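You operate a simulated robot arm through the tools that you are given. There is no shell and no other tool. Be economical: measure what you need, move in short steps, check, and stop when the job is done.

You run a simulated two-armed robot. Do the job below in one go: nothing can be reset, and whatever is moved stays where it is left.

## Task
Stack the 0.5 small copper spool from the top of the tool bench on top of the 0.3 small copper spool. Open the right grey drawer, put the brown spool from the top of the test bench inside and shut the drawer again. Any order will do.
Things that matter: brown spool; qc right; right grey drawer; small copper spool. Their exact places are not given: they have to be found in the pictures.

The check looks at the end state, three seconds after you hand in, the way a careful person would. Anything else that was tipped, shoved, dropped, spilled or broken makes it a failure.

## Robot
Two 7-joint arms with four-finger grippers on one trunk, on a base that drives. Base frame: it is fixed to the floor where the robot stands at the start and does not move with it; the origin is under the middle of the robot, x ahead of it, y to its left, z up; the surface under the hand at the start is at about z = 0.85. Readings come in m, rad, newtons and seconds.
The left shoulder is at the start at [0.04, 0.181, 1.254], the right one opposite. With the tool pointing down near the work surface each hand reaches from about 0.28 to 0.82 m from the robot's upright axis, wherever it stands, measured 20 degrees to its own side. Places, roughly: brown spool [-2, 2, 1]; qc right [-0.9, 1.7, 0.7]; right grey drawer [-0.9, 1.6, 0.7]. Payload 3.67 kg a hand.
The TCP of each hand is the grasp point between the finger pads, 0.028 m short of the fingertips. In the tool frame z runs along the fingers and y along their closing line. The gripper opens to 0.112 m. The gripper's body begins 0.073 m behind the TCP.
Orientation is that of the tool frame in the base frame, as a unit quaternion [x, y, z, w]. With the fingers straight down and closing along the base's y, the tool's x points along the base's -x, its y along +y and its z along -z.

## Interface
- The arms move only by the tool jog_arm. It takes "left_rows", "right_rows" or both (then of equal length, played together; a hand with none holds still); each is a list of rows, each a list of 6 numbers: the shift along the tool's x, y, z in mm, then the turn, a rotation vector about the tool's x, y, z in rad. In form: [[dx, dy, dz, wx, wy, wz], ...]. A call has 1 to 12 rows; each row is the pose to reach, as a shift and turn from the pose commanded when the call began, along the tool's axes at that moment. "left_claw" and "right_claw" are, for a hand that has rows, the opening, from 0 (shut) to 1 (fully open), set as the call begins (left out, the last holds). A row lasts 0.2 s, in which the tool goes at most 0.05 m and 0.15 rad; a call with a longer step from one row to the next is refused whole, and so is a gripper value outside its range. A pose out of reach is approached as far as the arm can. The call stops where the force on the tool passes 40 N (or 10 N more than at its start, if that is more) or the arm is blocked; 0.2 s more then pass. Each finger halts on what it meets, pressing with about 38 N; the grip force reading is that of the motor and also rises with nothing between the fingers. The clock runs only during rows and for 0.2 s after the last one: add rows that repeat a pose to give the fingers time. It gives the time, the measured TCP pose, the force on the tool (base axes), the opening and the grip force at its end, in the units of the frame above (readings bear some noise), with the torque about the TCP (base axes, N m) and any sound that the robot's microphone picked up.
- Cameras (640 x 400 px; columns grow to the right, rows downward): "scene" is now at [0.1071, -0.004, 1.4778]; the picture's right is [-0.04, -1.00, 0.00], its down [-0.63, 0.03, -0.78] and it looks along [0.78, -0.04, -0.63] (base axes); focal length 280 px, centre (320, 200). "left" rides on the left gripper at [0.06, 0.018, -0.104] in its tool frame; the picture's right is [-0.29, 0.96, 0.00], its down [-0.80, -0.24, -0.55] and it looks along [-0.53, -0.16, 0.83] (tool axes); focal length 234 px, centre (320, 200). "right" rides on the right gripper at [0.06, -0.018, -0.104] in its tool frame; the picture's right is [0.29, 0.96, 0.00], its down [-0.80, 0.24, -0.55] and it looks along [-0.53, 0.16, 0.83] (tool axes); focal length 234 px, centre (320, 200).
- camera(camera): a new picture of that camera. It takes no simulated time.
- lift_body(by): slides the trunk up (or, below 0, down) by that many m; the arms and the scene camera ride with it, the base frame stays. It gives what a move gives, with no picture.
- steer(legs): drives the robot by 1 to 6 legs, each [ahead, left, turn to the left] in m, m and rad, along the robot's own axes; the way and the turn of a leg run together, so that a leg with both is an arc; at most 1.5 m and 3.142 rad a leg. The arms and the cameras ride along, it lands a little off, and it stops where it bumps. It gives what a move gives.
- pan_tilt(pan, tilt): turns the head with the scene camera to pan (to the left, within 1.501 rad either way) and tilt (down, from -0.506 to 1.204), counted from straight ahead of the robot. It gives what a move gives.
- point_at(camera, pixels): for up to 12 pixels [column, row] of the newest picture of that camera ("zoom" is the newest enlarged one), the place [x, y, z] in the base frame of the surface seen there, good to about 0.002 m. It takes no simulated time.
- close_up(camera, box): a new picture of the part [left, top, right, bottom] of that camera's present view, enlarged. It takes no simulated time.
- sign_off(): hands the job in; it is judged then, once.

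Go step by step. Measure first, check grasps and placings, and put right what went wrong. The budget is 110 turns and 108 pictures, counting those below and the enlarged ones. Unless the task says otherwise, let go and move clear before handing in, and close with one line.

The tools are called after "Emit:" as name(argument=value, ...) on one line, values as JSON. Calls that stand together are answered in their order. jog_arm: Moves the arms, as the interface text tells. Its arguments: {"type":"object","properties":{"left_rows":{"type":"array","items":{"type":"array","items":{"type":"number"}}},"left_claw":{"type":"number"},"right_rows":{"type":"array","items":{"type":"array","items":{"type":"number"}}},"right_claw":{"type":"number"}},"required":[]} The other tools are called the same way: lift_body (by) slides the trunk up or down; steer (legs) drives the base; pan_tilt (pan, tilt) turns the head that bears the scene camera; camera (camera) takes a picture; point_at (camera, pixels) gives the place of the surface under pixels of a picture; close_up (camera, box) takes an enlarged picture of a part of a camera's view; sign_off () hands the job in.

At the start:

```text
time: 0.0
left_position: [0.4585, 0.215, 1.22]
left_ee_rot: [0.0, 1.0, 0.0, 0.0]
left_contact_force: [-0.7, 0.0, -0.6]
left_wrist_torque: [0.01, 0.03, 0.02]
left_grip_width: 0.1122
left_grasp_force: 0.0
right_position: [0.5342, -0.1629, 1.1386]
right_ee_rot: [0.0, 1.0, 0.001, 0.0]
right_contact_force: [0.4, 0.4, -0.1]
right_wrist_torque: [0.02, -0.01, -0.03]
right_grip_width: 0.1122
right_grasp_force: 0.0
trunk travel left (down, up): [-0.375, 0.139]
robot x, y, heading: [0.0033, -0.0006, -0.003]
head pan, tilt: [-0.045, 0.679]
```

scene: 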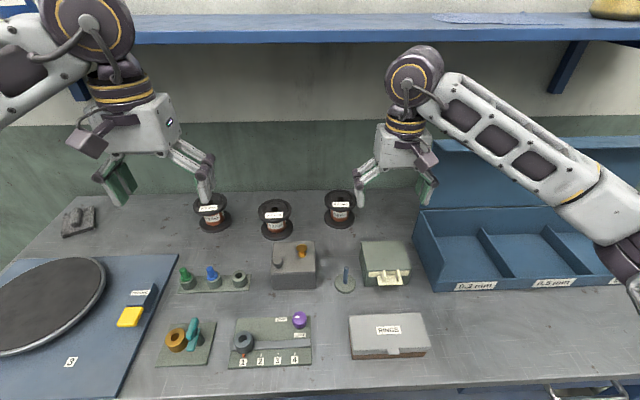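
right: 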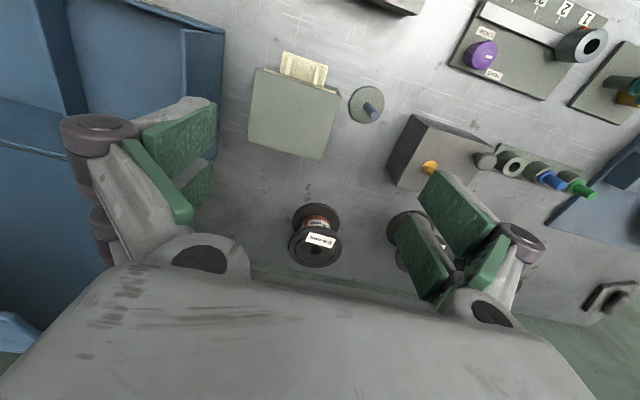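
left: 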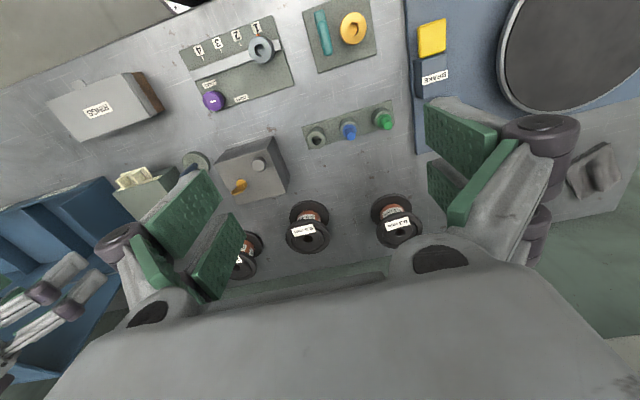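

Three spools stand at the back of the bench at pixels (212,210), (275,217), (340,208). I zoom in to read their labels.

Emit:
close_up(camera="scene", box=[180, 170, 380, 250])

Emit:
close_up(camera="left", box=[230, 180, 430, 290])

Emit:
close_up(camera="right", box=[270, 190, 370, 280])

```text
3.20 times, centred on (280, 210) of scene
```

zoom: 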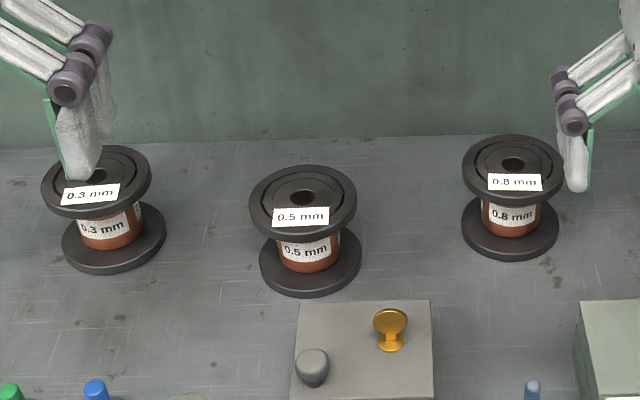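

```text
3.20 times, centred on (330, 235) of left
```

zoom: 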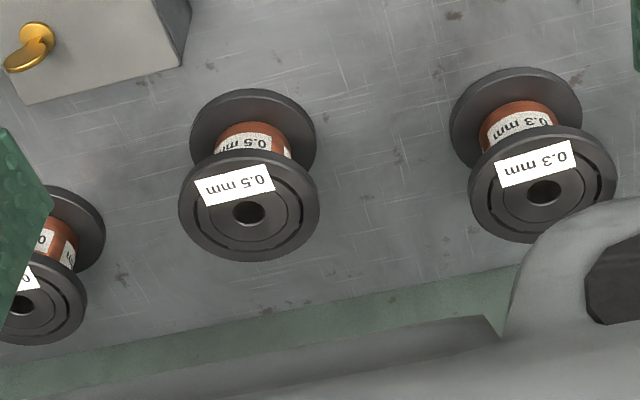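

```text
4.44 times, centred on (320, 235) of right
```

zoom: 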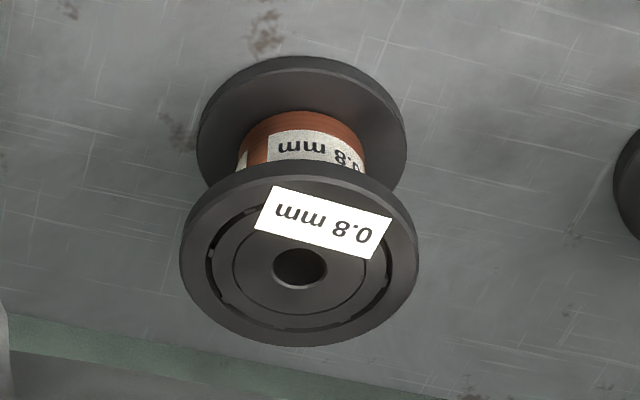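

The middle spool is the 0.5 and the left one (212,210) is the 0.3. Next I measure both in the left picture.

Emit:
point_at(camera="left", pixels=[[289, 237], [327, 237], [308, 251.5], [308, 222.5], [301, 239.5], [314.8, 239.5], [380, 232], [419, 232], [396, 246], [399.7, 215], [393, 232.5], [349, 220]])

Emit:
point_at(camera="scene", pixels=[[259.5, 210], [290, 210], [274.7, 201], [274.7, 221], [195, 198], [226.5, 198], [275, 238], [212, 230], [211, 206], [277, 234.5]])

```text
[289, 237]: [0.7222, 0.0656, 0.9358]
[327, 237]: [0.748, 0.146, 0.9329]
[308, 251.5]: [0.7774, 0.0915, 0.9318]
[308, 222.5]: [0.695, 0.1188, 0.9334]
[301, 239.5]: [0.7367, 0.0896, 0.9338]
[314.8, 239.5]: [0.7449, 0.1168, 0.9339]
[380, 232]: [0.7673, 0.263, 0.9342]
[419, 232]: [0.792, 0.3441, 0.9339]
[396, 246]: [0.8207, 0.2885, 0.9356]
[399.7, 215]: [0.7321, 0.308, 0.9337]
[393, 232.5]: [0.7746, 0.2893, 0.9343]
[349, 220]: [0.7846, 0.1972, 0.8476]
```

```text
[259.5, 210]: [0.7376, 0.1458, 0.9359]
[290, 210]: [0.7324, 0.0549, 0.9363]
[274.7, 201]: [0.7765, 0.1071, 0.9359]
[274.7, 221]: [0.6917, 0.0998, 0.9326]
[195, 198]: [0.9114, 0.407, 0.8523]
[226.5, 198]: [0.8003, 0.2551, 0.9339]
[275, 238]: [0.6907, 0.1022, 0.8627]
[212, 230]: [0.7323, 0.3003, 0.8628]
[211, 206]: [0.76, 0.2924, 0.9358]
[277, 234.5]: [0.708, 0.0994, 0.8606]
```

The 0.5 spool has its centre at about (0.735, 0.102) and the 0.3 spool at about (0.777, 0.303). Both tops are at z=0.934 and the flanges are about 0.09 wide. The 0.3 is at the edge of reach, so I look down to see how close the bench front is.

Emit:
pan_tilt(pan=0, tilt=1.15)

Emit:
camera(camera="scene")

```text
time: 0.9
left_position: [0.4595, 0.216, 1.2189]
left_ee_rot: [-0.001, 1.0, 0.001, 0.0]
left_contact_force: [-0.2, 0.4, 0.0]
left_wrist_torque: [-0.03, 0.01, 0.04]
left_grip_width: 0.1119
left_grasp_force: 0.1
right_position: [0.5348, -0.1622, 1.1386]
right_ee_rot: [0.001, 1.0, 0.0, -0.001]
right_contact_force: [0.3, -0.5, 0.6]
right_wrist_torque: [0.01, -0.02, 0.01]
right_grip_width: 0.1117
right_grasp_force: 0.1
trunk travel left (down, up): [-0.375, 0.139]
robot x, y, heading: [0.0006, 0.0006, 0.001]
head pan, tilt: [0.0, 1.15]
```

```text
101 pictures are left
```

scene: 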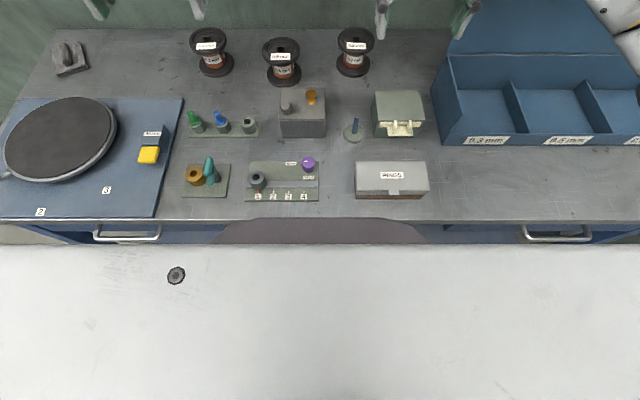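

A white surface fills the view up to row 245, with a dark shape at (320,230). I measure both and the bench edge.

Emit:
point_at(camera="scene", pixels=[[320, 230], [320, 260], [320, 350], [128, 235], [558, 235], [400, 218], [176, 275], [20, 236], [200, 215], [450, 235]])

```text
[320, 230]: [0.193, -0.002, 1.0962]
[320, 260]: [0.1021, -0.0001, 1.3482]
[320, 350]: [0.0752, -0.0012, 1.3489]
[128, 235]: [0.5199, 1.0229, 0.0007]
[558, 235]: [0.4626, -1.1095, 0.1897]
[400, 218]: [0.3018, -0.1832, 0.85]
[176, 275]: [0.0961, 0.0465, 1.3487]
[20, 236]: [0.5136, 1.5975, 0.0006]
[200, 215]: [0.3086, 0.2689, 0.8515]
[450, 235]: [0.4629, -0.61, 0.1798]
```

The bench edge is at x≈0.30 and the robot front is close to it, so I work from here. I send the left hand above the 0.5 spool.

Emit:
jog_arm(left_rows=[[-30, -12, 20, 0, 0, 0], [-65, -26, 45, 0, 0, 0], [-100, -41, 70, 0, 0, 0], [-135, -56, 97, 0, 0, 0], [-170, -70, 124, 0, 0, 0], [-205, -85, 150, 0, 0, 0], [-240, -99, 177, 0, 0, 0], [-265, -108, 200, 0, 0, 0], [-276, -113, 215, 0, 0, 0], [-276, -113, 215, 0, 0, 0]], left_claw=1)

Emit:
camera(camera="left")

Emit:
pan_tilt(pan=0.15, tilt=0.6)

Emit:
camera(camera="scene")

```text
time: 3.1
left_position: [0.735, 0.1022, 1.0042]
left_ee_rot: [-0.001, 1.0, -0.001, 0.0]
left_contact_force: [0.8, 0.3, -0.6]
left_wrist_torque: [-0.02, -0.01, 0.01]
left_grip_width: 0.112
left_grasp_force: 0.1
right_position: [0.5339, -0.1635, 1.1389]
right_ee_rot: [0.001, 1.0, -0.001, 0.0]
right_contact_force: [-0.5, 0.3, -0.8]
right_wrist_torque: [0.03, 0.01, 0.0]
right_grip_width: 0.112
right_grasp_force: 0.0
trunk travel left (down, up): [-0.375, 0.139]
robot x, y, heading: [0.002, 0.0006, 0.001]
head pan, tilt: [0.0, 1.15]
```

```text
100 pictures are left
```

left: 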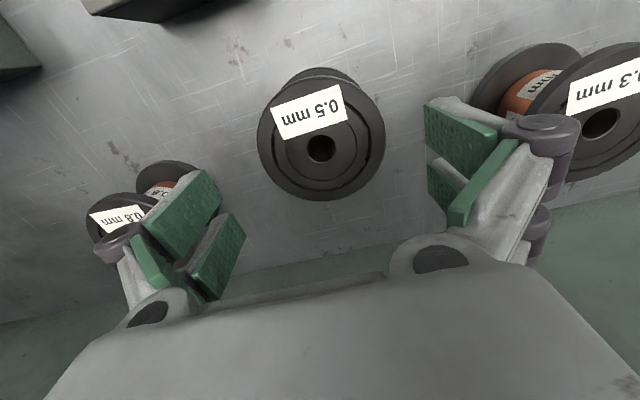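

```text
time: 4.1
left_position: [0.7341, 0.1024, 1.0034]
left_ee_rot: [0.0, 1.0, 0.0, 0.0]
left_contact_force: [0.0, -0.2, 0.3]
left_wrist_torque: [-0.02, -0.01, 0.02]
left_grip_width: 0.112
left_grasp_force: 0.0
right_position: [0.5352, -0.1618, 1.1384]
right_ee_rot: [0.0, 1.0, 0.0, 0.0]
right_contact_force: [0.2, 0.1, 0.3]
right_wrist_torque: [-0.05, -0.03, 0.0]
right_grip_width: 0.1121
right_grasp_force: 0.0
trunk travel left (down, up): [-0.375, 0.139]
robot x, y, heading: [0.0027, -0.0018, 0.003]
head pan, tilt: [0.15, 0.6]
```

```text
99 pictures are left
```

scene: 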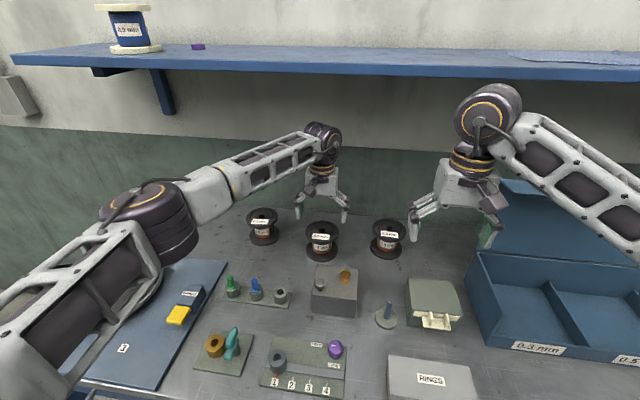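

The spool at (320,148) of the left picture sits between the fingers. I take exact measurements from this nearer view.

Emit:
point_at(camera="left", pixels=[[308, 148], [334, 148], [260, 145], [383, 145], [321, 197], [321, 137], [321, 160], [585, 125], [617, 125], [600, 140]])

```text
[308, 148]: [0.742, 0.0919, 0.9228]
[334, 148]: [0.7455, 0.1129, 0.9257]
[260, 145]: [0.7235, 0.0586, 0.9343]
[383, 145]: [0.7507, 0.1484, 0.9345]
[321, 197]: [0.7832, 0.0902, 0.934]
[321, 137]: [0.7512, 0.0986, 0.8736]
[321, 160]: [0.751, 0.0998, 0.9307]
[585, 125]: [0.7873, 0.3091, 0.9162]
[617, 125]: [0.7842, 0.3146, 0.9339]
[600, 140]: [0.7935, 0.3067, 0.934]
```

The centre is at (0.738, 0.103), so I shift 3 mm, go down to z≈0.925 and close on the upper flange.

Emit:
jog_arm(left_rows=[[-3, 1, 15, 0, 0, 0], [-3, 1, 40, 0, 0, 0], [-3, 1, 62, 0, 0, 0], [-3, 1, 79, 0, 0, 0], [-3, 1, 79, 0, 0, 0]])

Emit:
jog_arm(left_rows=[[0, 0, 0, 0, 0, 0], [0, 0, 0, 0, 0, 0], [0, 0, 0, 0, 0, 0], [0, 0, 0, 0, 0, 0]], left_claw=0)

Emit:
camera(camera="left")

```text
time: 5.3
left_position: [0.7392, 0.1031, 0.9247]
left_ee_rot: [0.0, 1.0, 0.001, -0.001]
left_contact_force: [0.5, -1.1, 0.0]
left_wrist_torque: [0.02, 0.01, -0.01]
left_grip_width: 0.1118
left_grasp_force: 0.1
right_position: [0.5354, -0.1632, 1.1398]
right_ee_rot: [0.0, 1.0, 0.0, -0.001]
right_contact_force: [0.3, 0.2, 0.3]
right_wrist_torque: [0.0, 0.0, -0.02]
right_grip_width: 0.112
right_grasp_force: 0.1
trunk travel left (down, up): [-0.375, 0.139]
robot x, y, heading: [-0.0028, 0.0008, -0.004]
head pan, tilt: [0.15, 0.6]
```

```text
time: 6.3
left_position: [0.7397, 0.1017, 0.9246]
left_ee_rot: [0.001, 1.0, -0.001, 0.0]
left_contact_force: [0.9, -1.1, 2.8]
left_wrist_torque: [-0.61, 0.01, 0.03]
left_grip_width: 0.0976
left_grasp_force: 37.9
right_position: [0.5347, -0.1623, 1.1386]
right_ee_rot: [0.001, 1.0, 0.001, 0.0]
right_contact_force: [-0.9, -0.7, 0.7]
right_wrist_torque: [-0.02, 0.0, -0.05]
right_grip_width: 0.1121
right_grasp_force: 0.1
trunk travel left (down, up): [-0.375, 0.139]
robot x, y, heading: [-0.0025, -0.001, 0.005]
head pan, tilt: [0.15, 0.6]
```

```text
98 pictures are left
```

left: 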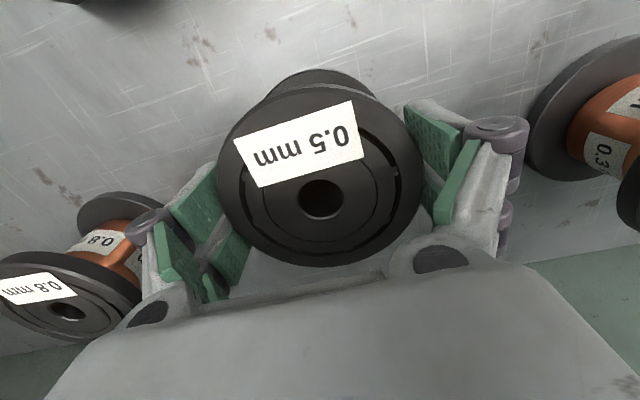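

The grip stopped at 0.0976 with 38 N, so the flange is held. I lift 140 mm and check.

Emit:
jog_arm(left_rows=[[0, 0, -10, 0, 0, 0], [0, 0, -30, 0, 0, 0], [0, 0, -60, 0, 0, 0], [0, 0, -90, 0, 0, 0], [0, 0, -120, 0, 0, 0], [0, 0, -140, 0, 0, 0], [0, 0, -140, 0, 0, 0]])

Emit:
camera(camera="scene")

Emit:
camera(camera="left")

```text
time: 7.9
left_position: [0.7382, 0.1038, 1.0645]
left_ee_rot: [-0.001, 1.0, 0.001, -0.001]
left_contact_force: [0.6, -0.7, -6.5]
left_wrist_torque: [0.0, 0.02, 0.0]
left_grip_width: 0.0974
left_grasp_force: 38.0
right_position: [0.5356, -0.1631, 1.1391]
right_ee_rot: [0.0, 1.0, 0.0, -0.001]
right_contact_force: [0.3, -1.1, 0.0]
right_wrist_torque: [0.0, 0.01, 0.0]
right_grip_width: 0.112
right_grasp_force: 0.1
trunk travel left (down, up): [-0.375, 0.139]
robot x, y, heading: [-0.0021, 0.0007, 0.005]
head pan, tilt: [0.15, 0.6]
```

```text
97 pictures are left
```

scene: 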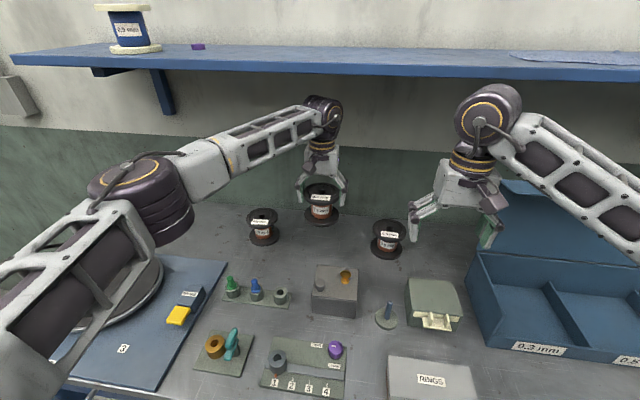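

```text
96 pictures are left
```

left: 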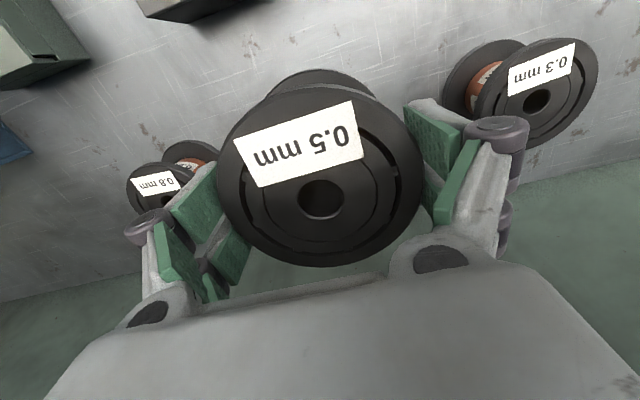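

It is lifted upright. I measure the 0.3 spool again and where the held flange sits.

Emit:
point_at(camera="left", pixels=[[221, 175], [420, 170], [321, 264], [289, 206], [525, 143], [596, 75], [484, 100], [580, 122], [527, 105], [547, 96]])

Emit:
close_up(camera="scene", box=[230, 190, 310, 240])

```text
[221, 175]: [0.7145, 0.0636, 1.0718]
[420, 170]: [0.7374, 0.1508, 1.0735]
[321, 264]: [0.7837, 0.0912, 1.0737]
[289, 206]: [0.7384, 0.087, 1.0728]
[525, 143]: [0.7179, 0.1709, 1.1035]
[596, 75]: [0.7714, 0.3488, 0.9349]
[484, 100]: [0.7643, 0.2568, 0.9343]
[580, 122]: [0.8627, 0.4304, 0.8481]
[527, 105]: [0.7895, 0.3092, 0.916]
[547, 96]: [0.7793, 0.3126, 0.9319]
```

```text
8.00 times, centred on (270, 215) of scene
```

zoom: 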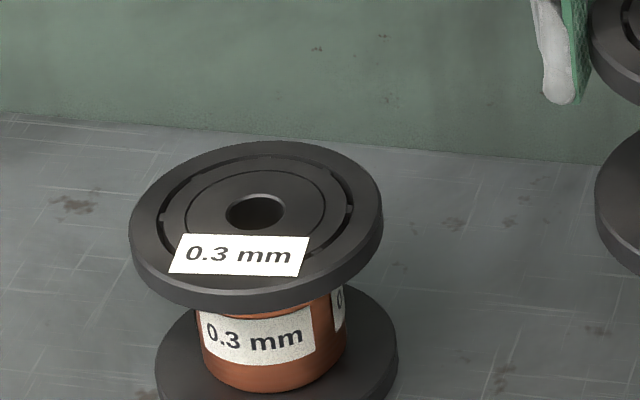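

Emit:
point_at(camera="zoom", pixels=[[223, 211], [288, 211], [255, 190], [255, 234], [134, 212], [379, 205], [255, 145], [250, 285], [160, 262], [350, 160]])

```text
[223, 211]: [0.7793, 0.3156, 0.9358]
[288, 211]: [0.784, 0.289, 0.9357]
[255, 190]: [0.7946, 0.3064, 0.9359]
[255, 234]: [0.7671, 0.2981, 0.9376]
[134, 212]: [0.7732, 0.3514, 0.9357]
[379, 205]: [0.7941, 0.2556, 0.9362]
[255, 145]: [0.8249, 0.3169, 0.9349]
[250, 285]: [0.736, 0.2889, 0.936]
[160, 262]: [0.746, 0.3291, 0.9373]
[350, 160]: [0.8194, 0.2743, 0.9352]
```

The 0.3 spool's centre is (0.782, 0.3025) with its top at 0.935. The held spool is centred on the TCP, so I move above the 0.3 keeping height.

Emit:
jog_arm(left_rows=[[-5, 20, 0, 0, 0, 0], [-13, 55, 0, 0, 0, 0], [-21, 90, 0, 0, 0, 0], [-29, 125, 0, 0, 0, 0], [-36, 160, 0, 0, 0, 0], [-42, 185, 0, 0, 0, 0], [-44, 199, 0, 0, 0, 0], [-44, 199, 0, 0, 0, 0]])

Emit:
camera(camera="left")

Emit:
close_up(camera="scene", box=[220, 150, 316, 250])

```text
time: 9.7
left_position: [0.7819, 0.3011, 1.0642]
left_ee_rot: [0.0, 1.0, 0.0, -0.001]
left_contact_force: [-0.9, -0.1, -5.9]
left_wrist_torque: [-0.01, 0.01, 0.01]
left_grip_width: 0.0976
left_grasp_force: 38.2
right_position: [0.5351, -0.162, 1.1383]
right_ee_rot: [0.0, 1.0, 0.0, 0.0]
right_contact_force: [0.2, -0.2, 0.0]
right_wrist_torque: [0.01, 0.01, -0.01]
right_grip_width: 0.112
right_grasp_force: 0.0
trunk travel left (down, up): [-0.375, 0.139]
robot x, y, heading: [-0.0009, -0.0002, 0.006]
head pan, tilt: [0.15, 0.6]
```

```text
94 pictures are left
```

left: 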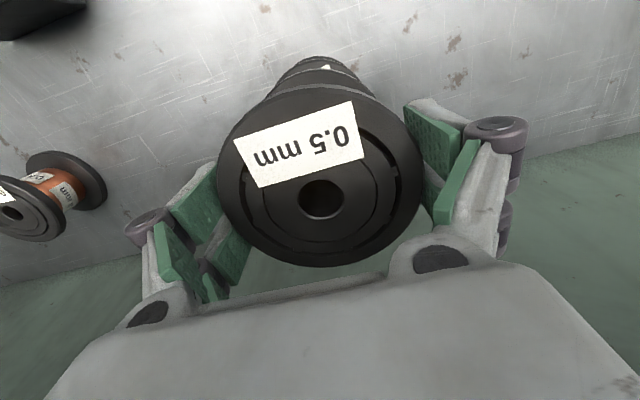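

```text
4.00 times, centred on (268, 200) of scene
```

zoom: 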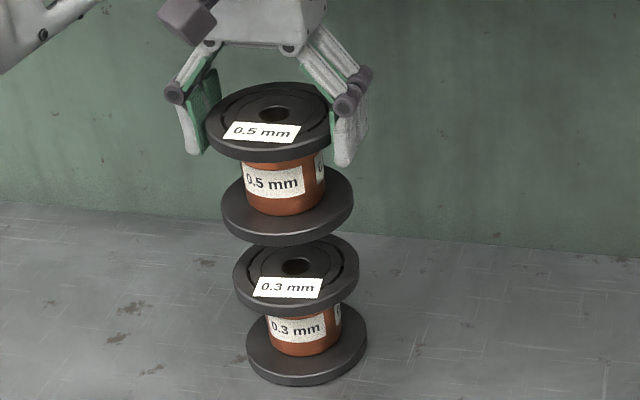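

Emit:
point_at(camera="zoom", pixels=[[257, 114], [289, 113], [273, 104], [273, 123], [281, 267], [313, 266], [296, 257], [296, 276], [270, 85], [265, 150]])

```text
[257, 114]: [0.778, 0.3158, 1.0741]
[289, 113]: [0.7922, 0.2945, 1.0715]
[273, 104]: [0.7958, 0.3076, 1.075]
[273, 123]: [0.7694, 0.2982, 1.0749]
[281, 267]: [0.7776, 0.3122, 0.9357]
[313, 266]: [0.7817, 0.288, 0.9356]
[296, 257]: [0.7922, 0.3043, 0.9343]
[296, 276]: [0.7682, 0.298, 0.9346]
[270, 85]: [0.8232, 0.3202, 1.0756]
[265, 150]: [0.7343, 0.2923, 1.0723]
```

The held spool's hole is at (0.783, 0.304) and the lower one's at (0.780, 0.301). I correct by 2 mm and lower slowly.

Emit:
jog_arm(left_rows=[[2, -2, 12, 0, 0, 0], [2, -2, 28, 0, 0, 0], [2, -2, 40, 0, 0, 0], [2, -2, 45, 0, 0, 0], [2, -2, 47, 0, 0, 0], [2, -2, 48, 0, 0, 0], [2, -2, 49, 0, 0, 0], [2, -2, 50, 0, 0, 0], [2, -2, 50, 0, 0, 0]])

Emit:
close_up(camera="scene", box=[220, 150, 316, 250])

```text
time: 11.7
left_position: [0.7803, 0.3013, 1.0147]
left_ee_rot: [0.0, 1.0, 0.001, -0.002]
left_contact_force: [-0.3, 0.3, -7.3]
left_wrist_torque: [0.01, 0.02, 0.01]
left_grip_width: 0.0974
left_grasp_force: 37.9
right_position: [0.5352, -0.1616, 1.1375]
right_ee_rot: [-0.001, 1.0, 0.0, -0.001]
right_contact_force: [0.4, -0.4, 0.0]
right_wrist_torque: [0.03, 0.0, -0.04]
right_grip_width: 0.112
right_grasp_force: 0.1
trunk travel left (down, up): [-0.375, 0.139]
robot x, y, heading: [-0.0005, -0.0003, 0.001]
head pan, tilt: [0.15, 0.6]
```

```text
4.00 times, centred on (268, 200) of scene
```

zoom: 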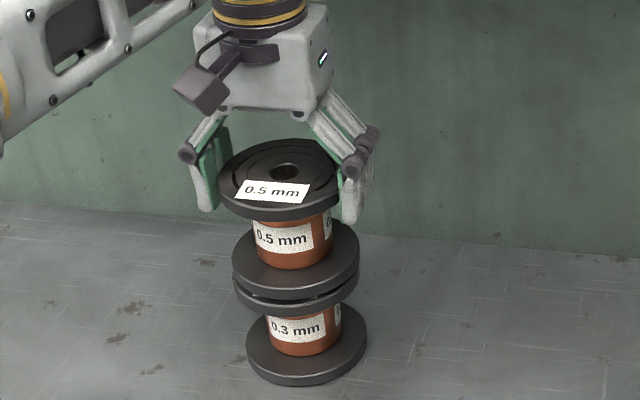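

The force is still the full weight (-7 N), so there is no contact yet. I lower 3 mm more in small steps.

Emit:
jog_arm(left_rows=[[0, 0, 1, 0, 0, 0], [0, 0, 2, 0, 0, 0], [0, 0, 3, 0, 0, 0], [0, 0, 3, 0, 0, 0]])

```text
time: 12.7
left_position: [0.7808, 0.3013, 1.0113]
left_ee_rot: [-0.001, 1.0, 0.0, 0.0]
left_contact_force: [-0.3, -0.2, -6.6]
left_wrist_torque: [-0.03, 0.02, -0.03]
left_grip_width: 0.0976
left_grasp_force: 38.1
right_position: [0.5347, -0.1611, 1.1376]
right_ee_rot: [-0.001, 1.0, 0.0, -0.001]
right_contact_force: [-0.6, 0.5, 0.6]
right_wrist_torque: [0.03, 0.02, -0.01]
right_grip_width: 0.112
right_grasp_force: 0.1
trunk travel left (down, up): [-0.375, 0.139]
robot x, y, heading: [-0.0009, 0.0014, 0.002]
head pan, tilt: [0.15, 0.6]
```

Emit:
jog_arm(left_rows=[[0, 0, 0.7, 0, 0, 0], [0, 0, 1.4, 0, 0, 0], [0, 0, 2, 0, 0, 0], [0, 0, 2, 0, 0, 0]])

Emit:
close_up(camera="scene", box=[240, 185, 320, 235])

```text
time: 13.7
left_position: [0.7813, 0.2997, 1.0122]
left_ee_rot: [-0.001, 1.0, -0.001, 0.0]
left_contact_force: [1.8, 0.3, -0.9]
left_wrist_torque: [-0.18, -0.02, 0.04]
left_grip_width: 0.0974
left_grasp_force: 38.0
right_position: [0.5343, -0.1628, 1.1378]
right_ee_rot: [0.001, 1.0, 0.0, -0.001]
right_contact_force: [-0.1, 0.4, -0.2]
right_wrist_torque: [-0.02, -0.01, 0.0]
right_grip_width: 0.1121
right_grasp_force: 0.0
trunk travel left (down, up): [-0.375, 0.139]
robot x, y, heading: [-0.0022, 0.0025, 0.0]
head pan, tilt: [0.15, 0.6]
```

```text
8.00 times, centred on (280, 210) of scene
```

zoom: 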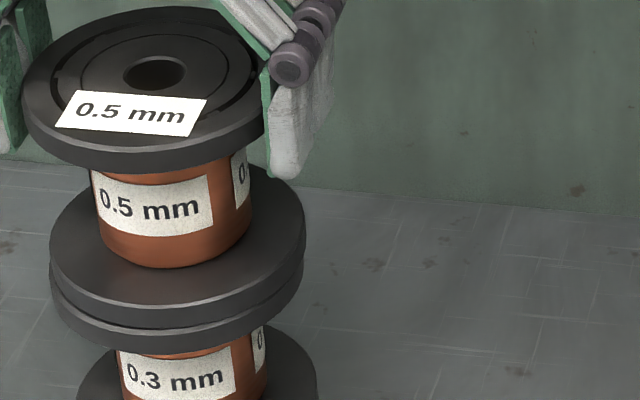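

The weight has come off the hand and the flanges meet neatly. I release and go straight up.

Emit:
jog_arm(left_rows=[[0, 0, 0, 0, 0, 0], [0, 0, 0, 0, 0, 0], [0, 0, 0, 0, 0, 0]], left_claw=1)

Emit:
jog_arm(left_rows=[[0, 0, -10, 0, 0, 0], [0, 0, -30, 0, 0, 0], [0, 0, -60, 0, 0, 0], [0, 0, -90, 0, 0, 0], [20, 0, -120, 0, 0, 0], [60, 0, -140, 0, 0, 0], [100, 0, -150, 0, 0, 0], [100, 0, -150, 0, 0, 0]])

Emit:
camera(camera="scene")

```text
time: 14.5
left_position: [0.7798, 0.3003, 1.0098]
left_ee_rot: [-0.001, 1.0, 0.0, 0.0]
left_contact_force: [0.5, 0.5, -0.6]
left_wrist_torque: [0.0, 0.02, 0.08]
left_grip_width: 0.1116
left_grasp_force: 0.1
right_position: [0.535, -0.1632, 1.1382]
right_ee_rot: [0.0, 1.0, 0.0, 0.0]
right_contact_force: [-0.4, -0.3, 0.6]
right_wrist_torque: [0.01, 0.01, -0.02]
right_grip_width: 0.1122
right_grasp_force: 0.0
trunk travel left (down, up): [-0.375, 0.139]
robot x, y, heading: [0.0033, -0.0002, -0.004]
head pan, tilt: [0.15, 0.6]
```

```text
time: 16.5
left_position: [0.6856, 0.3015, 1.1189]
left_ee_rot: [0.011, 0.999, 0.012, -0.037]
left_contact_force: [-1.8, 1.4, -1.0]
left_wrist_torque: [0.03, -0.21, -0.02]
left_grip_width: 0.1118
left_grasp_force: 0.1
right_position: [0.5287, -0.1684, 1.1381]
right_ee_rot: [0.023, 1.0, 0.0, -0.001]
right_contact_force: [-2.3, -0.5, 1.4]
right_wrist_torque: [0.09, -0.17, -0.02]
right_grip_width: 0.1121
right_grasp_force: 0.0
trunk travel left (down, up): [-0.375, 0.139]
robot x, y, heading: [0.0005, 0.0155, -0.046]
head pan, tilt: [0.15, 0.6]
stopped in row 8 (left hand): the arm was blocked; the commanded pose is now the measured one
```

```text
90 pictures are left
```

scene: 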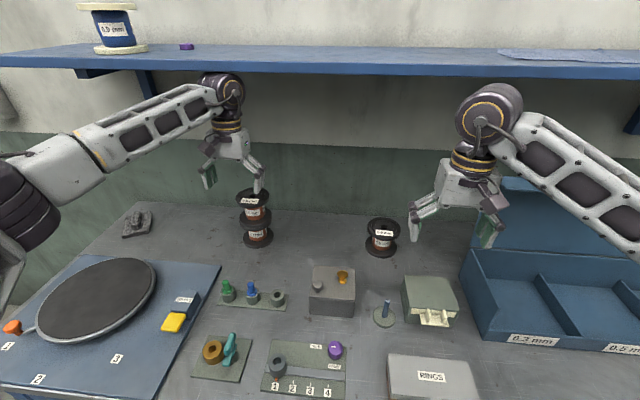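

The stack stands well, but the wrist or forearm caught under the shelf while rising and the base twisted slightly (heading -0.046). I lower a bit and pull back clear of the shelf.

Emit:
jog_arm(left_rows=[[5, 0, 10, 0, 0, 0], [25, 0, 12, 0, 0, 0], [55, 0, 12, 0, 0, 0], [95, 0, 12, 0, 0, 0], [135, 0, 12, 0, 0, 0], [175, 0, 12, 0, 0, 0], [215, 0, 12, 0, 0, 0], [215, 0, 12, 0, 0, 0]])

Emit:
camera(camera="scene")

```text
time: 18.3
left_position: [0.4679, 0.3006, 1.1362]
left_ee_rot: [0.017, 1.0, 0.008, -0.022]
left_contact_force: [-0.3, 0.3, -0.1]
left_wrist_torque: [0.0, 0.04, 0.01]
left_grip_width: 0.1119
left_grasp_force: 0.0
right_position: [0.525, -0.1684, 1.14]
right_ee_rot: [0.022, 1.0, 0.0, 0.0]
right_contact_force: [0.5, -0.3, -0.7]
right_wrist_torque: [0.0, 0.02, 0.03]
right_grip_width: 0.1119
right_grasp_force: 0.0
trunk travel left (down, up): [-0.375, 0.139]
robot x, y, heading: [-0.0065, 0.0165, -0.046]
head pan, tilt: [0.15, 0.6]
```

```text
89 pictures are left
```

scene: 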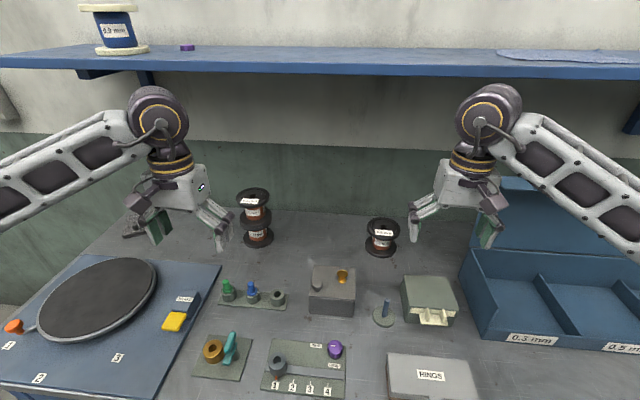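

The stack is standing and the left hand is free. Now I look left for the way to the other bench.

Emit:
pan_tilt(pan=1.5, tilt=0.45)

Emit:
camera(camera="scene")

Emit:
pan_tilt(pan=-1.5, tilt=0.45)

Emit:
camera(camera="scene")

```text
time: 19.8
left_position: [0.4689, 0.3021, 1.1369]
left_ee_rot: [0.016, 1.0, 0.008, -0.022]
left_contact_force: [0.2, 0.0, 0.7]
left_wrist_torque: [0.0, -0.02, 0.02]
left_grip_width: 0.112
left_grasp_force: 0.1
right_position: [0.5248, -0.1681, 1.1389]
right_ee_rot: [0.022, 1.0, 0.001, 0.001]
right_contact_force: [0.1, -0.6, -0.9]
right_wrist_torque: [0.01, 0.0, 0.01]
right_grip_width: 0.1121
right_grasp_force: 0.1
trunk travel left (down, up): [-0.375, 0.139]
robot x, y, heading: [-0.0031, 0.0152, -0.046]
head pan, tilt: [1.499, 0.45]
```

```text
88 pictures are left
```

scene: 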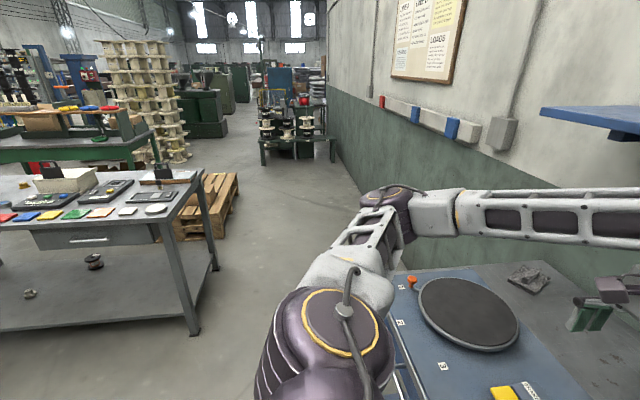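

```text
time: 22.4
left_position: [0.4692, 0.3012, 1.1355]
left_ee_rot: [0.017, 1.0, 0.007, -0.022]
left_contact_force: [-0.2, -0.1, 0.3]
left_wrist_torque: [-0.03, 0.0, -0.01]
left_grip_width: 0.112
left_grasp_force: 0.0
right_position: [0.524, -0.169, 1.14]
right_ee_rot: [0.022, 1.0, 0.0, 0.0]
right_contact_force: [1.0, -0.3, 1.1]
right_wrist_torque: [0.01, 0.0, 0.0]
right_grip_width: 0.1122
right_grasp_force: 0.1
trunk travel left (down, up): [-0.375, 0.139]
robot x, y, heading: [-0.0027, 0.0201, -0.047]
head pan, tilt: [-1.499, 0.45]
```

```text
87 pictures are left
```

scene: 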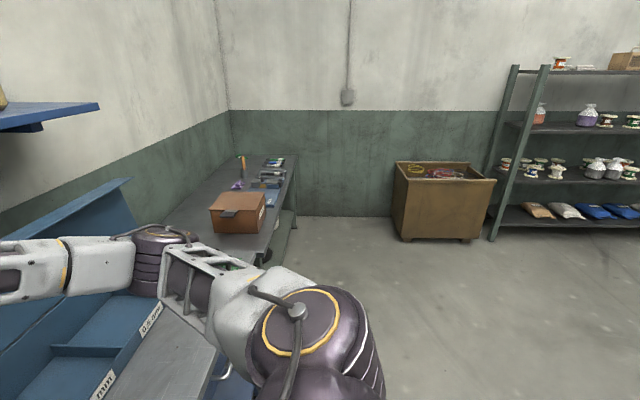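

Behind to the left stands a bench with a grey drawer at about (90,240) in the left view. I look there again and measure it.

Emit:
pan_tilt(pan=1.5, tilt=0.45)

Emit:
camera(camera="scene")

Emit:
point_at(camera="scene", pixels=[[45, 242], [150, 232], [90, 241], [165, 218], [195, 330], [215, 265], [195, 180], [5, 230], [100, 140], [225, 200], [250, 330], [265, 165]])

```text
time: 25.0
left_position: [0.4697, 0.3012, 1.1358]
left_ee_rot: [0.017, 1.0, 0.008, -0.021]
left_contact_force: [-1.4, -0.1, -1.2]
left_wrist_torque: [-0.01, -0.01, 0.03]
left_grip_width: 0.1118
left_grasp_force: 0.0
right_position: [0.5242, -0.1674, 1.1387]
right_ee_rot: [0.023, 1.0, 0.0, 0.0]
right_contact_force: [-0.1, 0.3, -0.8]
right_wrist_torque: [-0.02, -0.01, -0.03]
right_grip_width: 0.1118
right_grasp_force: 0.0
trunk travel left (down, up): [-0.375, 0.139]
robot x, y, heading: [-0.0013, 0.0188, -0.044]
head pan, tilt: [1.499, 0.45]
```

```text
86 pictures are left
```

scene: 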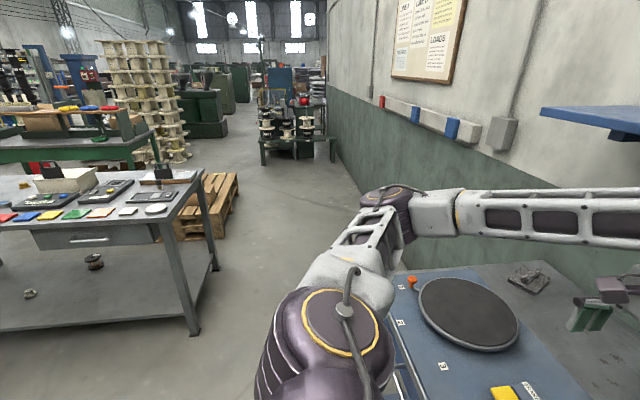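

```text
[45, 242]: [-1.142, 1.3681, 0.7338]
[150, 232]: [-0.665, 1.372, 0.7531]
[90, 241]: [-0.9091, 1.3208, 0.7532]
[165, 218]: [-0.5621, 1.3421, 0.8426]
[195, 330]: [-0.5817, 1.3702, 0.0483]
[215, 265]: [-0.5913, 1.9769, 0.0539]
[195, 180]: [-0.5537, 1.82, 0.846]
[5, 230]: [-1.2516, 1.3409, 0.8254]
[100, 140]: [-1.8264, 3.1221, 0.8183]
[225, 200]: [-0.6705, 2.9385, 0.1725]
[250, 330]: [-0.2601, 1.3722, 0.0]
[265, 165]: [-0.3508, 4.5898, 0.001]
```

The test bench's drawer front faces -y at y≈1.37, with its handle at (-0.909, 1.321, 0.753). I back off 0.4 m, turn to face the bench, and look.

Emit:
steer(legs=[[-0.4, 0, 0], [0, 0, 1.615]])

Emit:
pan_tilt(pan=0.5, tilt=0.35)

Emit:
camera(camera="scene")

```text
time: 31.9
left_position: [-0.7175, 0.4862, 1.1355]
left_ee_rot: [0.719, -0.694, 0.01, 0.021]
left_contact_force: [0.5, -0.4, -0.2]
left_wrist_torque: [0.03, -0.01, -0.02]
left_grip_width: 0.1121
left_grasp_force: 0.1
right_position: [-0.2536, 0.5733, 1.139]
right_ee_rot: [0.716, -0.698, 0.0, 0.001]
right_contact_force: [0.7, -0.4, -0.3]
right_wrist_torque: [-0.02, 0.0, 0.01]
right_grip_width: 0.1121
right_grasp_force: 0.1
trunk travel left (down, up): [-0.375, 0.139]
robot x, y, heading: [-0.4012, 0.0349, 1.602]
head pan, tilt: [1.499, 0.45]
```

```text
time: 33.2
left_position: [-0.7169, 0.4852, 1.1358]
left_ee_rot: [0.72, -0.694, 0.01, 0.021]
left_contact_force: [-1.1, 0.0, -0.1]
left_wrist_torque: [-0.01, 0.02, 0.01]
left_grip_width: 0.1121
left_grasp_force: 0.0
right_position: [-0.2534, 0.5749, 1.1394]
right_ee_rot: [0.716, -0.698, 0.001, 0.0]
right_contact_force: [-0.1, -0.3, -0.1]
right_wrist_torque: [-0.02, -0.02, 0.02]
right_grip_width: 0.1121
right_grasp_force: 0.0
trunk travel left (down, up): [-0.375, 0.139]
robot x, y, heading: [-0.3997, 0.0376, 1.595]
head pan, tilt: [0.499, 0.351]
```

```text
85 pictures are left
```

scene: 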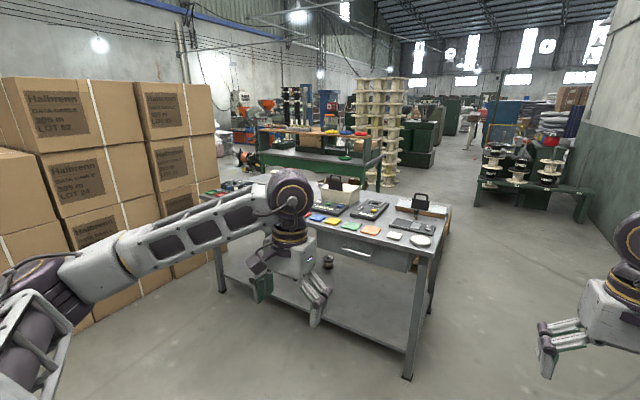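

The bench lies ahead-left, and a box stack stands further left. I measure the boxes, the bench extents and the drawers.

Emit:
point_at(camera="scene", pixels=[[120, 180], [10, 250], [200, 180], [350, 252], [220, 285], [215, 195], [435, 245], [326, 263], [170, 300], [300, 350], [30, 170]])

Emit:
close_up(camera="scene", box=[190, 160, 450, 290])

```text
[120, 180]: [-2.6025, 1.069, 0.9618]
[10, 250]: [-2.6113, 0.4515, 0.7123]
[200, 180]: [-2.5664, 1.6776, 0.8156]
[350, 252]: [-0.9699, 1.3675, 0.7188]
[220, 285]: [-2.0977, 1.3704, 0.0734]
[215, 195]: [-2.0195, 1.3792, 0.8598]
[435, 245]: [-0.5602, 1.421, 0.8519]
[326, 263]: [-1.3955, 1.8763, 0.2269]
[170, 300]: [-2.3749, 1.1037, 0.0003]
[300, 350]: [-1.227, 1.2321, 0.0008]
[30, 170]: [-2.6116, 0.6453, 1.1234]
```

```text
2.46 times, centred on (320, 225) of scene
```

zoom: 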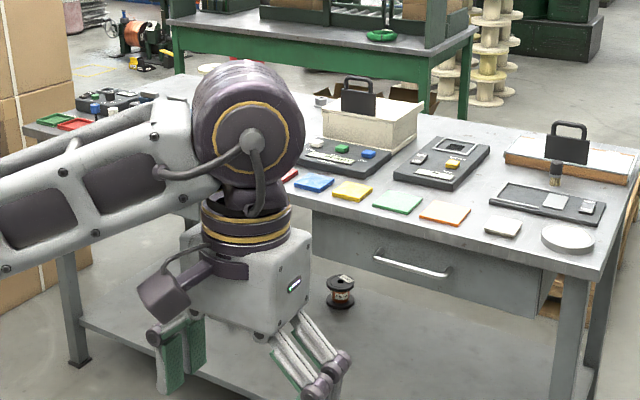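

The path is clear, so I strafe left 0.8 m and go a little ahead, then look along the bench top for the brown spool.

Emit:
steer(legs=[[0.15, 0.8, -0.02]])

Emit:
pan_tilt(pan=0.2, tilt=0.45)

Emit:
camera(camera="scene")

```text
time: 37.6
left_position: [-1.5129, 0.6291, 1.1349]
left_ee_rot: [0.713, -0.7, 0.01, 0.022]
left_contact_force: [0.5, -0.3, -0.6]
left_wrist_torque: [0.04, 0.0, 0.02]
left_grip_width: 0.112
left_grasp_force: 0.1
right_position: [-1.0468, 0.7089, 1.1399]
right_ee_rot: [0.71, -0.704, -0.001, -0.001]
right_contact_force: [0.4, 0.5, -0.1]
right_wrist_torque: [0.0, -0.03, -0.02]
right_grip_width: 0.112
right_grasp_force: 0.0
trunk travel left (down, up): [-0.375, 0.139]
robot x, y, heading: [-1.2058, 0.1746, 1.576]
head pan, tilt: [0.499, 0.351]
```

```text
time: 38.4
left_position: [-1.5129, 0.6287, 1.1362]
left_ee_rot: [0.714, -0.7, 0.01, 0.022]
left_contact_force: [0.6, 0.1, -1.4]
left_wrist_torque: [0.0, 0.02, 0.01]
left_grip_width: 0.112
left_grasp_force: 0.1
right_position: [-1.0481, 0.7086, 1.1389]
right_ee_rot: [0.71, -0.704, 0.001, 0.0]
right_contact_force: [-0.4, 1.0, -0.2]
right_wrist_torque: [0.01, -0.02, 0.01]
right_grip_width: 0.112
right_grasp_force: 0.1
trunk travel left (down, up): [-0.375, 0.139]
robot x, y, heading: [-1.207, 0.1763, 1.578]
head pan, tilt: [0.201, 0.45]
```

```text
83 pictures are left
```

scene: 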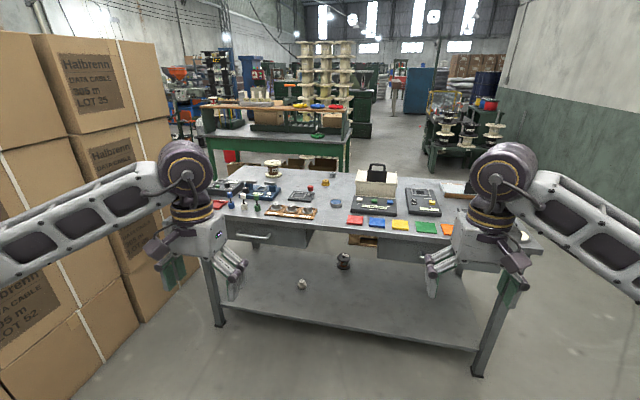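

Emit:
close_up(camera="scene", box=[200, 150, 360, 250])

Emit:
point_at(camera="zoom", pixels=[[296, 45], [296, 70], [296, 85], [270, 75], [320, 75], [250, 345], [500, 130], [296, 115], [296, 100]])

```text
4.00 times, centred on (280, 200) of scene
```

zoom: 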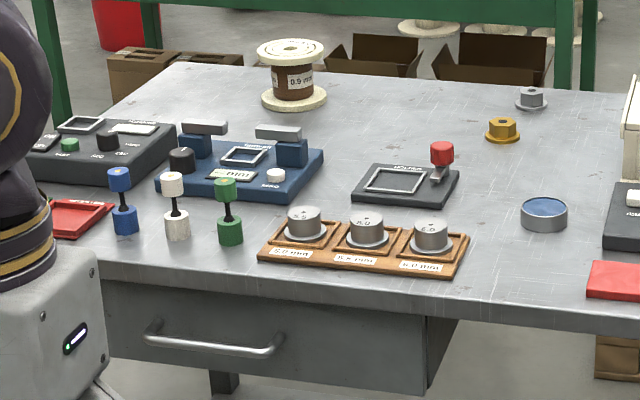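

```text
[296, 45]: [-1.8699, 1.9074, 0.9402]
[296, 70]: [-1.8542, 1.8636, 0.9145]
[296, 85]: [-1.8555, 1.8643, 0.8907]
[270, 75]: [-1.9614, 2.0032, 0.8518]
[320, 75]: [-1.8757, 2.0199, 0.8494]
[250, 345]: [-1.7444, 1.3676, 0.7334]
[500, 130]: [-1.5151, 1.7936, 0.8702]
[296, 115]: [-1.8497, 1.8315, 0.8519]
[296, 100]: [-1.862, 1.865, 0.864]
```

The brown 0.9 mm spool is at about (-1.86, 1.89) at the bench's back-left, with its top at z≈0.94. I'll open the right drawer first, so I drive to (-1.15, 0.55) and inspect it.

Emit:
steer(legs=[[0.38, -0.05, 0]])

Emit:
pan_tilt(pan=-0.3, tilt=0.75)

Emit:
camera(camera="scene")

```text
time: 40.9
left_position: [-1.4668, 1.0106, 1.1357]
left_ee_rot: [0.713, -0.701, 0.01, 0.02]
left_contact_force: [-1.0, 0.1, 0.5]
left_wrist_torque: [-0.04, -0.03, -0.02]
left_grip_width: 0.1117
left_grasp_force: 0.0
right_position: [-0.9995, 1.0918, 1.1396]
right_ee_rot: [0.71, -0.704, 0.0, -0.001]
right_contact_force: [0.2, 0.2, 0.9]
right_wrist_torque: [-0.04, 0.0, -0.01]
right_grip_width: 0.1116
right_grasp_force: 0.0
trunk travel left (down, up): [-0.375, 0.139]
robot x, y, heading: [-1.159, 0.5569, 1.579]
head pan, tilt: [0.201, 0.45]
```

```text
time: 41.8
left_position: [-1.4671, 1.0117, 1.1364]
left_ee_rot: [0.714, -0.7, 0.01, 0.021]
left_contact_force: [0.2, -1.3, 0.4]
left_wrist_torque: [0.02, -0.01, -0.04]
left_grip_width: 0.1121
left_grasp_force: 0.0
right_position: [-1.0007, 1.091, 1.1399]
right_ee_rot: [0.711, -0.704, 0.0, 0.0]
right_contact_force: [0.0, -0.5, 0.7]
right_wrist_torque: [-0.01, 0.02, 0.03]
right_grip_width: 0.1118
right_grasp_force: 0.0
trunk travel left (down, up): [-0.375, 0.139]
robot x, y, heading: [-1.1606, 0.5589, 1.579]
head pan, tilt: [-0.3, 0.75]
```

```text
81 pictures are left
```

scene: 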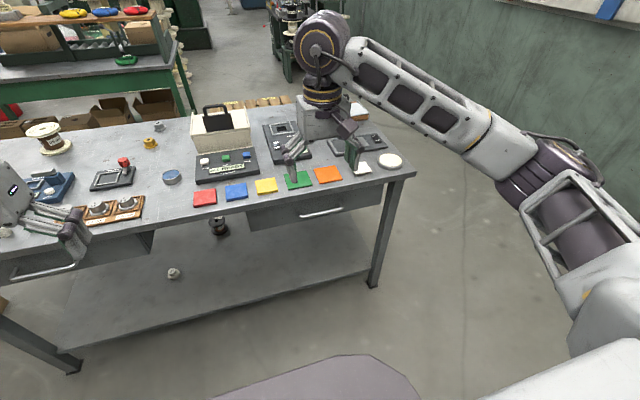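

Emit:
close_up(camera="scene", box=[240, 180, 400, 240])

Emit:
point_at(camera="scene", pixels=[[299, 216], [320, 213], [342, 209], [250, 222], [380, 194], [248, 207], [375, 205], [315, 195], [155, 170], [60, 149], [42, 128]])

```text
4.00 times, centred on (320, 210) of scene
```

zoom: 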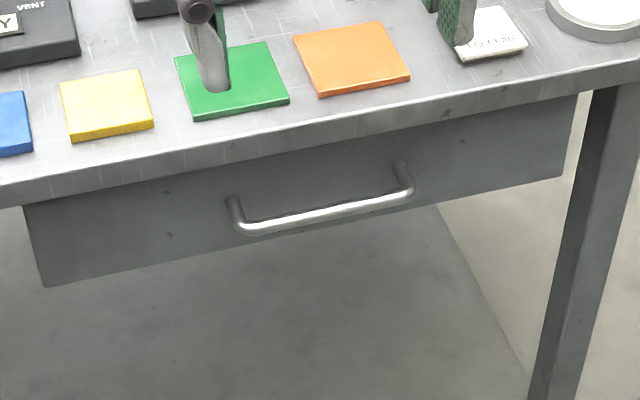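

```text
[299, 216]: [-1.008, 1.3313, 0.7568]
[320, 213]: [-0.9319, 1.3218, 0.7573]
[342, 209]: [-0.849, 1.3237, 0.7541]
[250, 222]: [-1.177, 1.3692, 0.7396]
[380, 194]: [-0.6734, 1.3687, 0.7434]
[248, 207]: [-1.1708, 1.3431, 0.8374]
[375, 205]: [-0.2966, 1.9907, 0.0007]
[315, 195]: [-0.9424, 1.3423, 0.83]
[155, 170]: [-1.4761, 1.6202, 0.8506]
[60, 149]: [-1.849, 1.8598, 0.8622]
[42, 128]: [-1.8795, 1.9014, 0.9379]
```

The handle bar spans x -1.01 to -0.85 at y≈1.326, z≈0.754. I lower the trunk 0.28 m and then turn the right hand to point forward.

Emit:
lift_body(by=-0.28)

Emit:
jog_arm(right_rows=[[5, 0, 0, 0, -0.14, 0], [10, 0, 0, 0, -0.28, 0], [20, 0, 0, 0, -0.42, 0], [30, 0, 0, 0, -0.56, 0], [40, 0, 0, 0, -0.7, 0], [45, 0, 0, 0, -0.84, 0], [50, 0, 0, 0, -0.98, 0], [50, 0, 0, 0, -1.12, 0], [50, 0, 0, 0, -1.26, 0], [50, 0, 0, 0, -1.4, 0], [50, 0, 0, 0, -1.54, 0], [50, 0, 0, 0, -1.571, 0]], right_claw=0.5)

Emit:
camera(camera="scene")

```text
time: 44.7
left_position: [-1.4666, 1.0111, 0.8566]
left_ee_rot: [0.714, -0.7, 0.01, 0.021]
left_contact_force: [-0.8, 0.2, -0.3]
left_wrist_torque: [-0.01, 0.01, -0.01]
left_grip_width: 0.1123
left_grasp_force: 0.0
right_position: [-1.0001, 1.0915, 0.8586]
right_ee_rot: [0.71, -0.704, 0.0, 0.0]
right_contact_force: [-0.1, 0.8, 0.4]
right_wrist_torque: [0.04, 0.04, 0.02]
right_grip_width: 0.1121
right_grasp_force: 0.0
trunk travel left (down, up): [-0.095, 0.419]
robot x, y, heading: [-1.1562, 0.5616, 1.581]
head pan, tilt: [-0.3, 0.75]
```

```text
time: 47.5
left_position: [-1.4671, 1.0117, 0.8556]
left_ee_rot: [0.713, -0.7, 0.01, 0.021]
left_contact_force: [0.2, 1.5, -0.6]
left_wrist_torque: [0.04, -0.03, 0.05]
left_grip_width: 0.1119
left_grasp_force: 0.1
right_position: [-1.0507, 1.0172, 0.7646]
right_ee_rot: [-0.543, 0.568, 0.443, 0.431]
right_contact_force: [0.2, 0.5, -0.5]
right_wrist_torque: [-0.02, 0.01, 0.01]
right_grip_width: 0.0559
right_grasp_force: 0.0
right hand out of reach, approached as far as the arm can: row 7, 8, 9, 10, 11, 12
trunk travel left (down, up): [-0.095, 0.419]
robot x, y, heading: [-1.1603, 0.5574, 1.576]
head pan, tilt: [-0.3, 0.75]
stopped in row 12 (right hand): the arm was blocked; the commanded pose is now the measured one
```

```text
79 pictures are left
```

scene: 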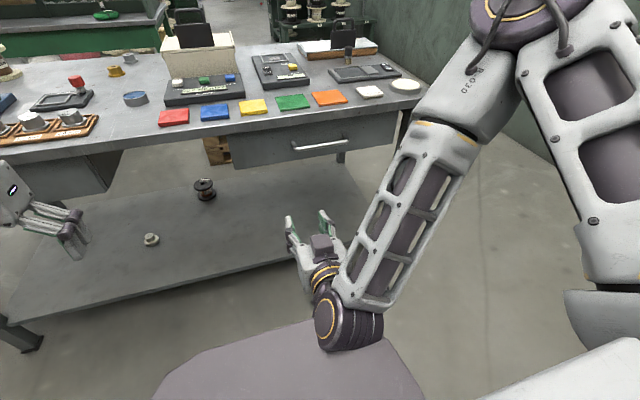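

The hand now points mostly forward (13° down) but was too close to the body. I move it out toward the handle and level it.

Emit:
jog_arm(right_rows=[[-10, -25, 35, 0, 0, 0], [-20, -50, 70, 0, -0.05, 0], [-30, -80, 105, 0, -0.12, 0], [-37, -105, 135, 0, -0.18, 0], [-42, -117, 156, 0, -0.237, 0], [-42, -117, 156, 0, -0.237, 0]])

```text
time: 48.9
left_position: [-1.4659, 1.012, 0.8551]
left_ee_rot: [0.713, -0.7, 0.01, 0.021]
left_contact_force: [0.1, -0.5, -0.4]
left_wrist_torque: [0.0, -0.01, 0.01]
left_grip_width: 0.1122
left_grasp_force: 0.1
right_position: [-1.063, 1.1641, 0.8278]
right_ee_rot: [-0.483, 0.535, 0.482, 0.499]
right_contact_force: [1.2, 0.2, 0.1]
right_wrist_torque: [0.02, 0.0, 0.0]
right_grip_width: 0.0559
right_grasp_force: 0.1
right hand out of reach, approached as far as the arm can: row 1, 2, 3, 4, 5, 6
trunk travel left (down, up): [-0.095, 0.419]
robot x, y, heading: [-1.1547, 0.5568, 1.579]
head pan, tilt: [-0.3, 0.75]
```

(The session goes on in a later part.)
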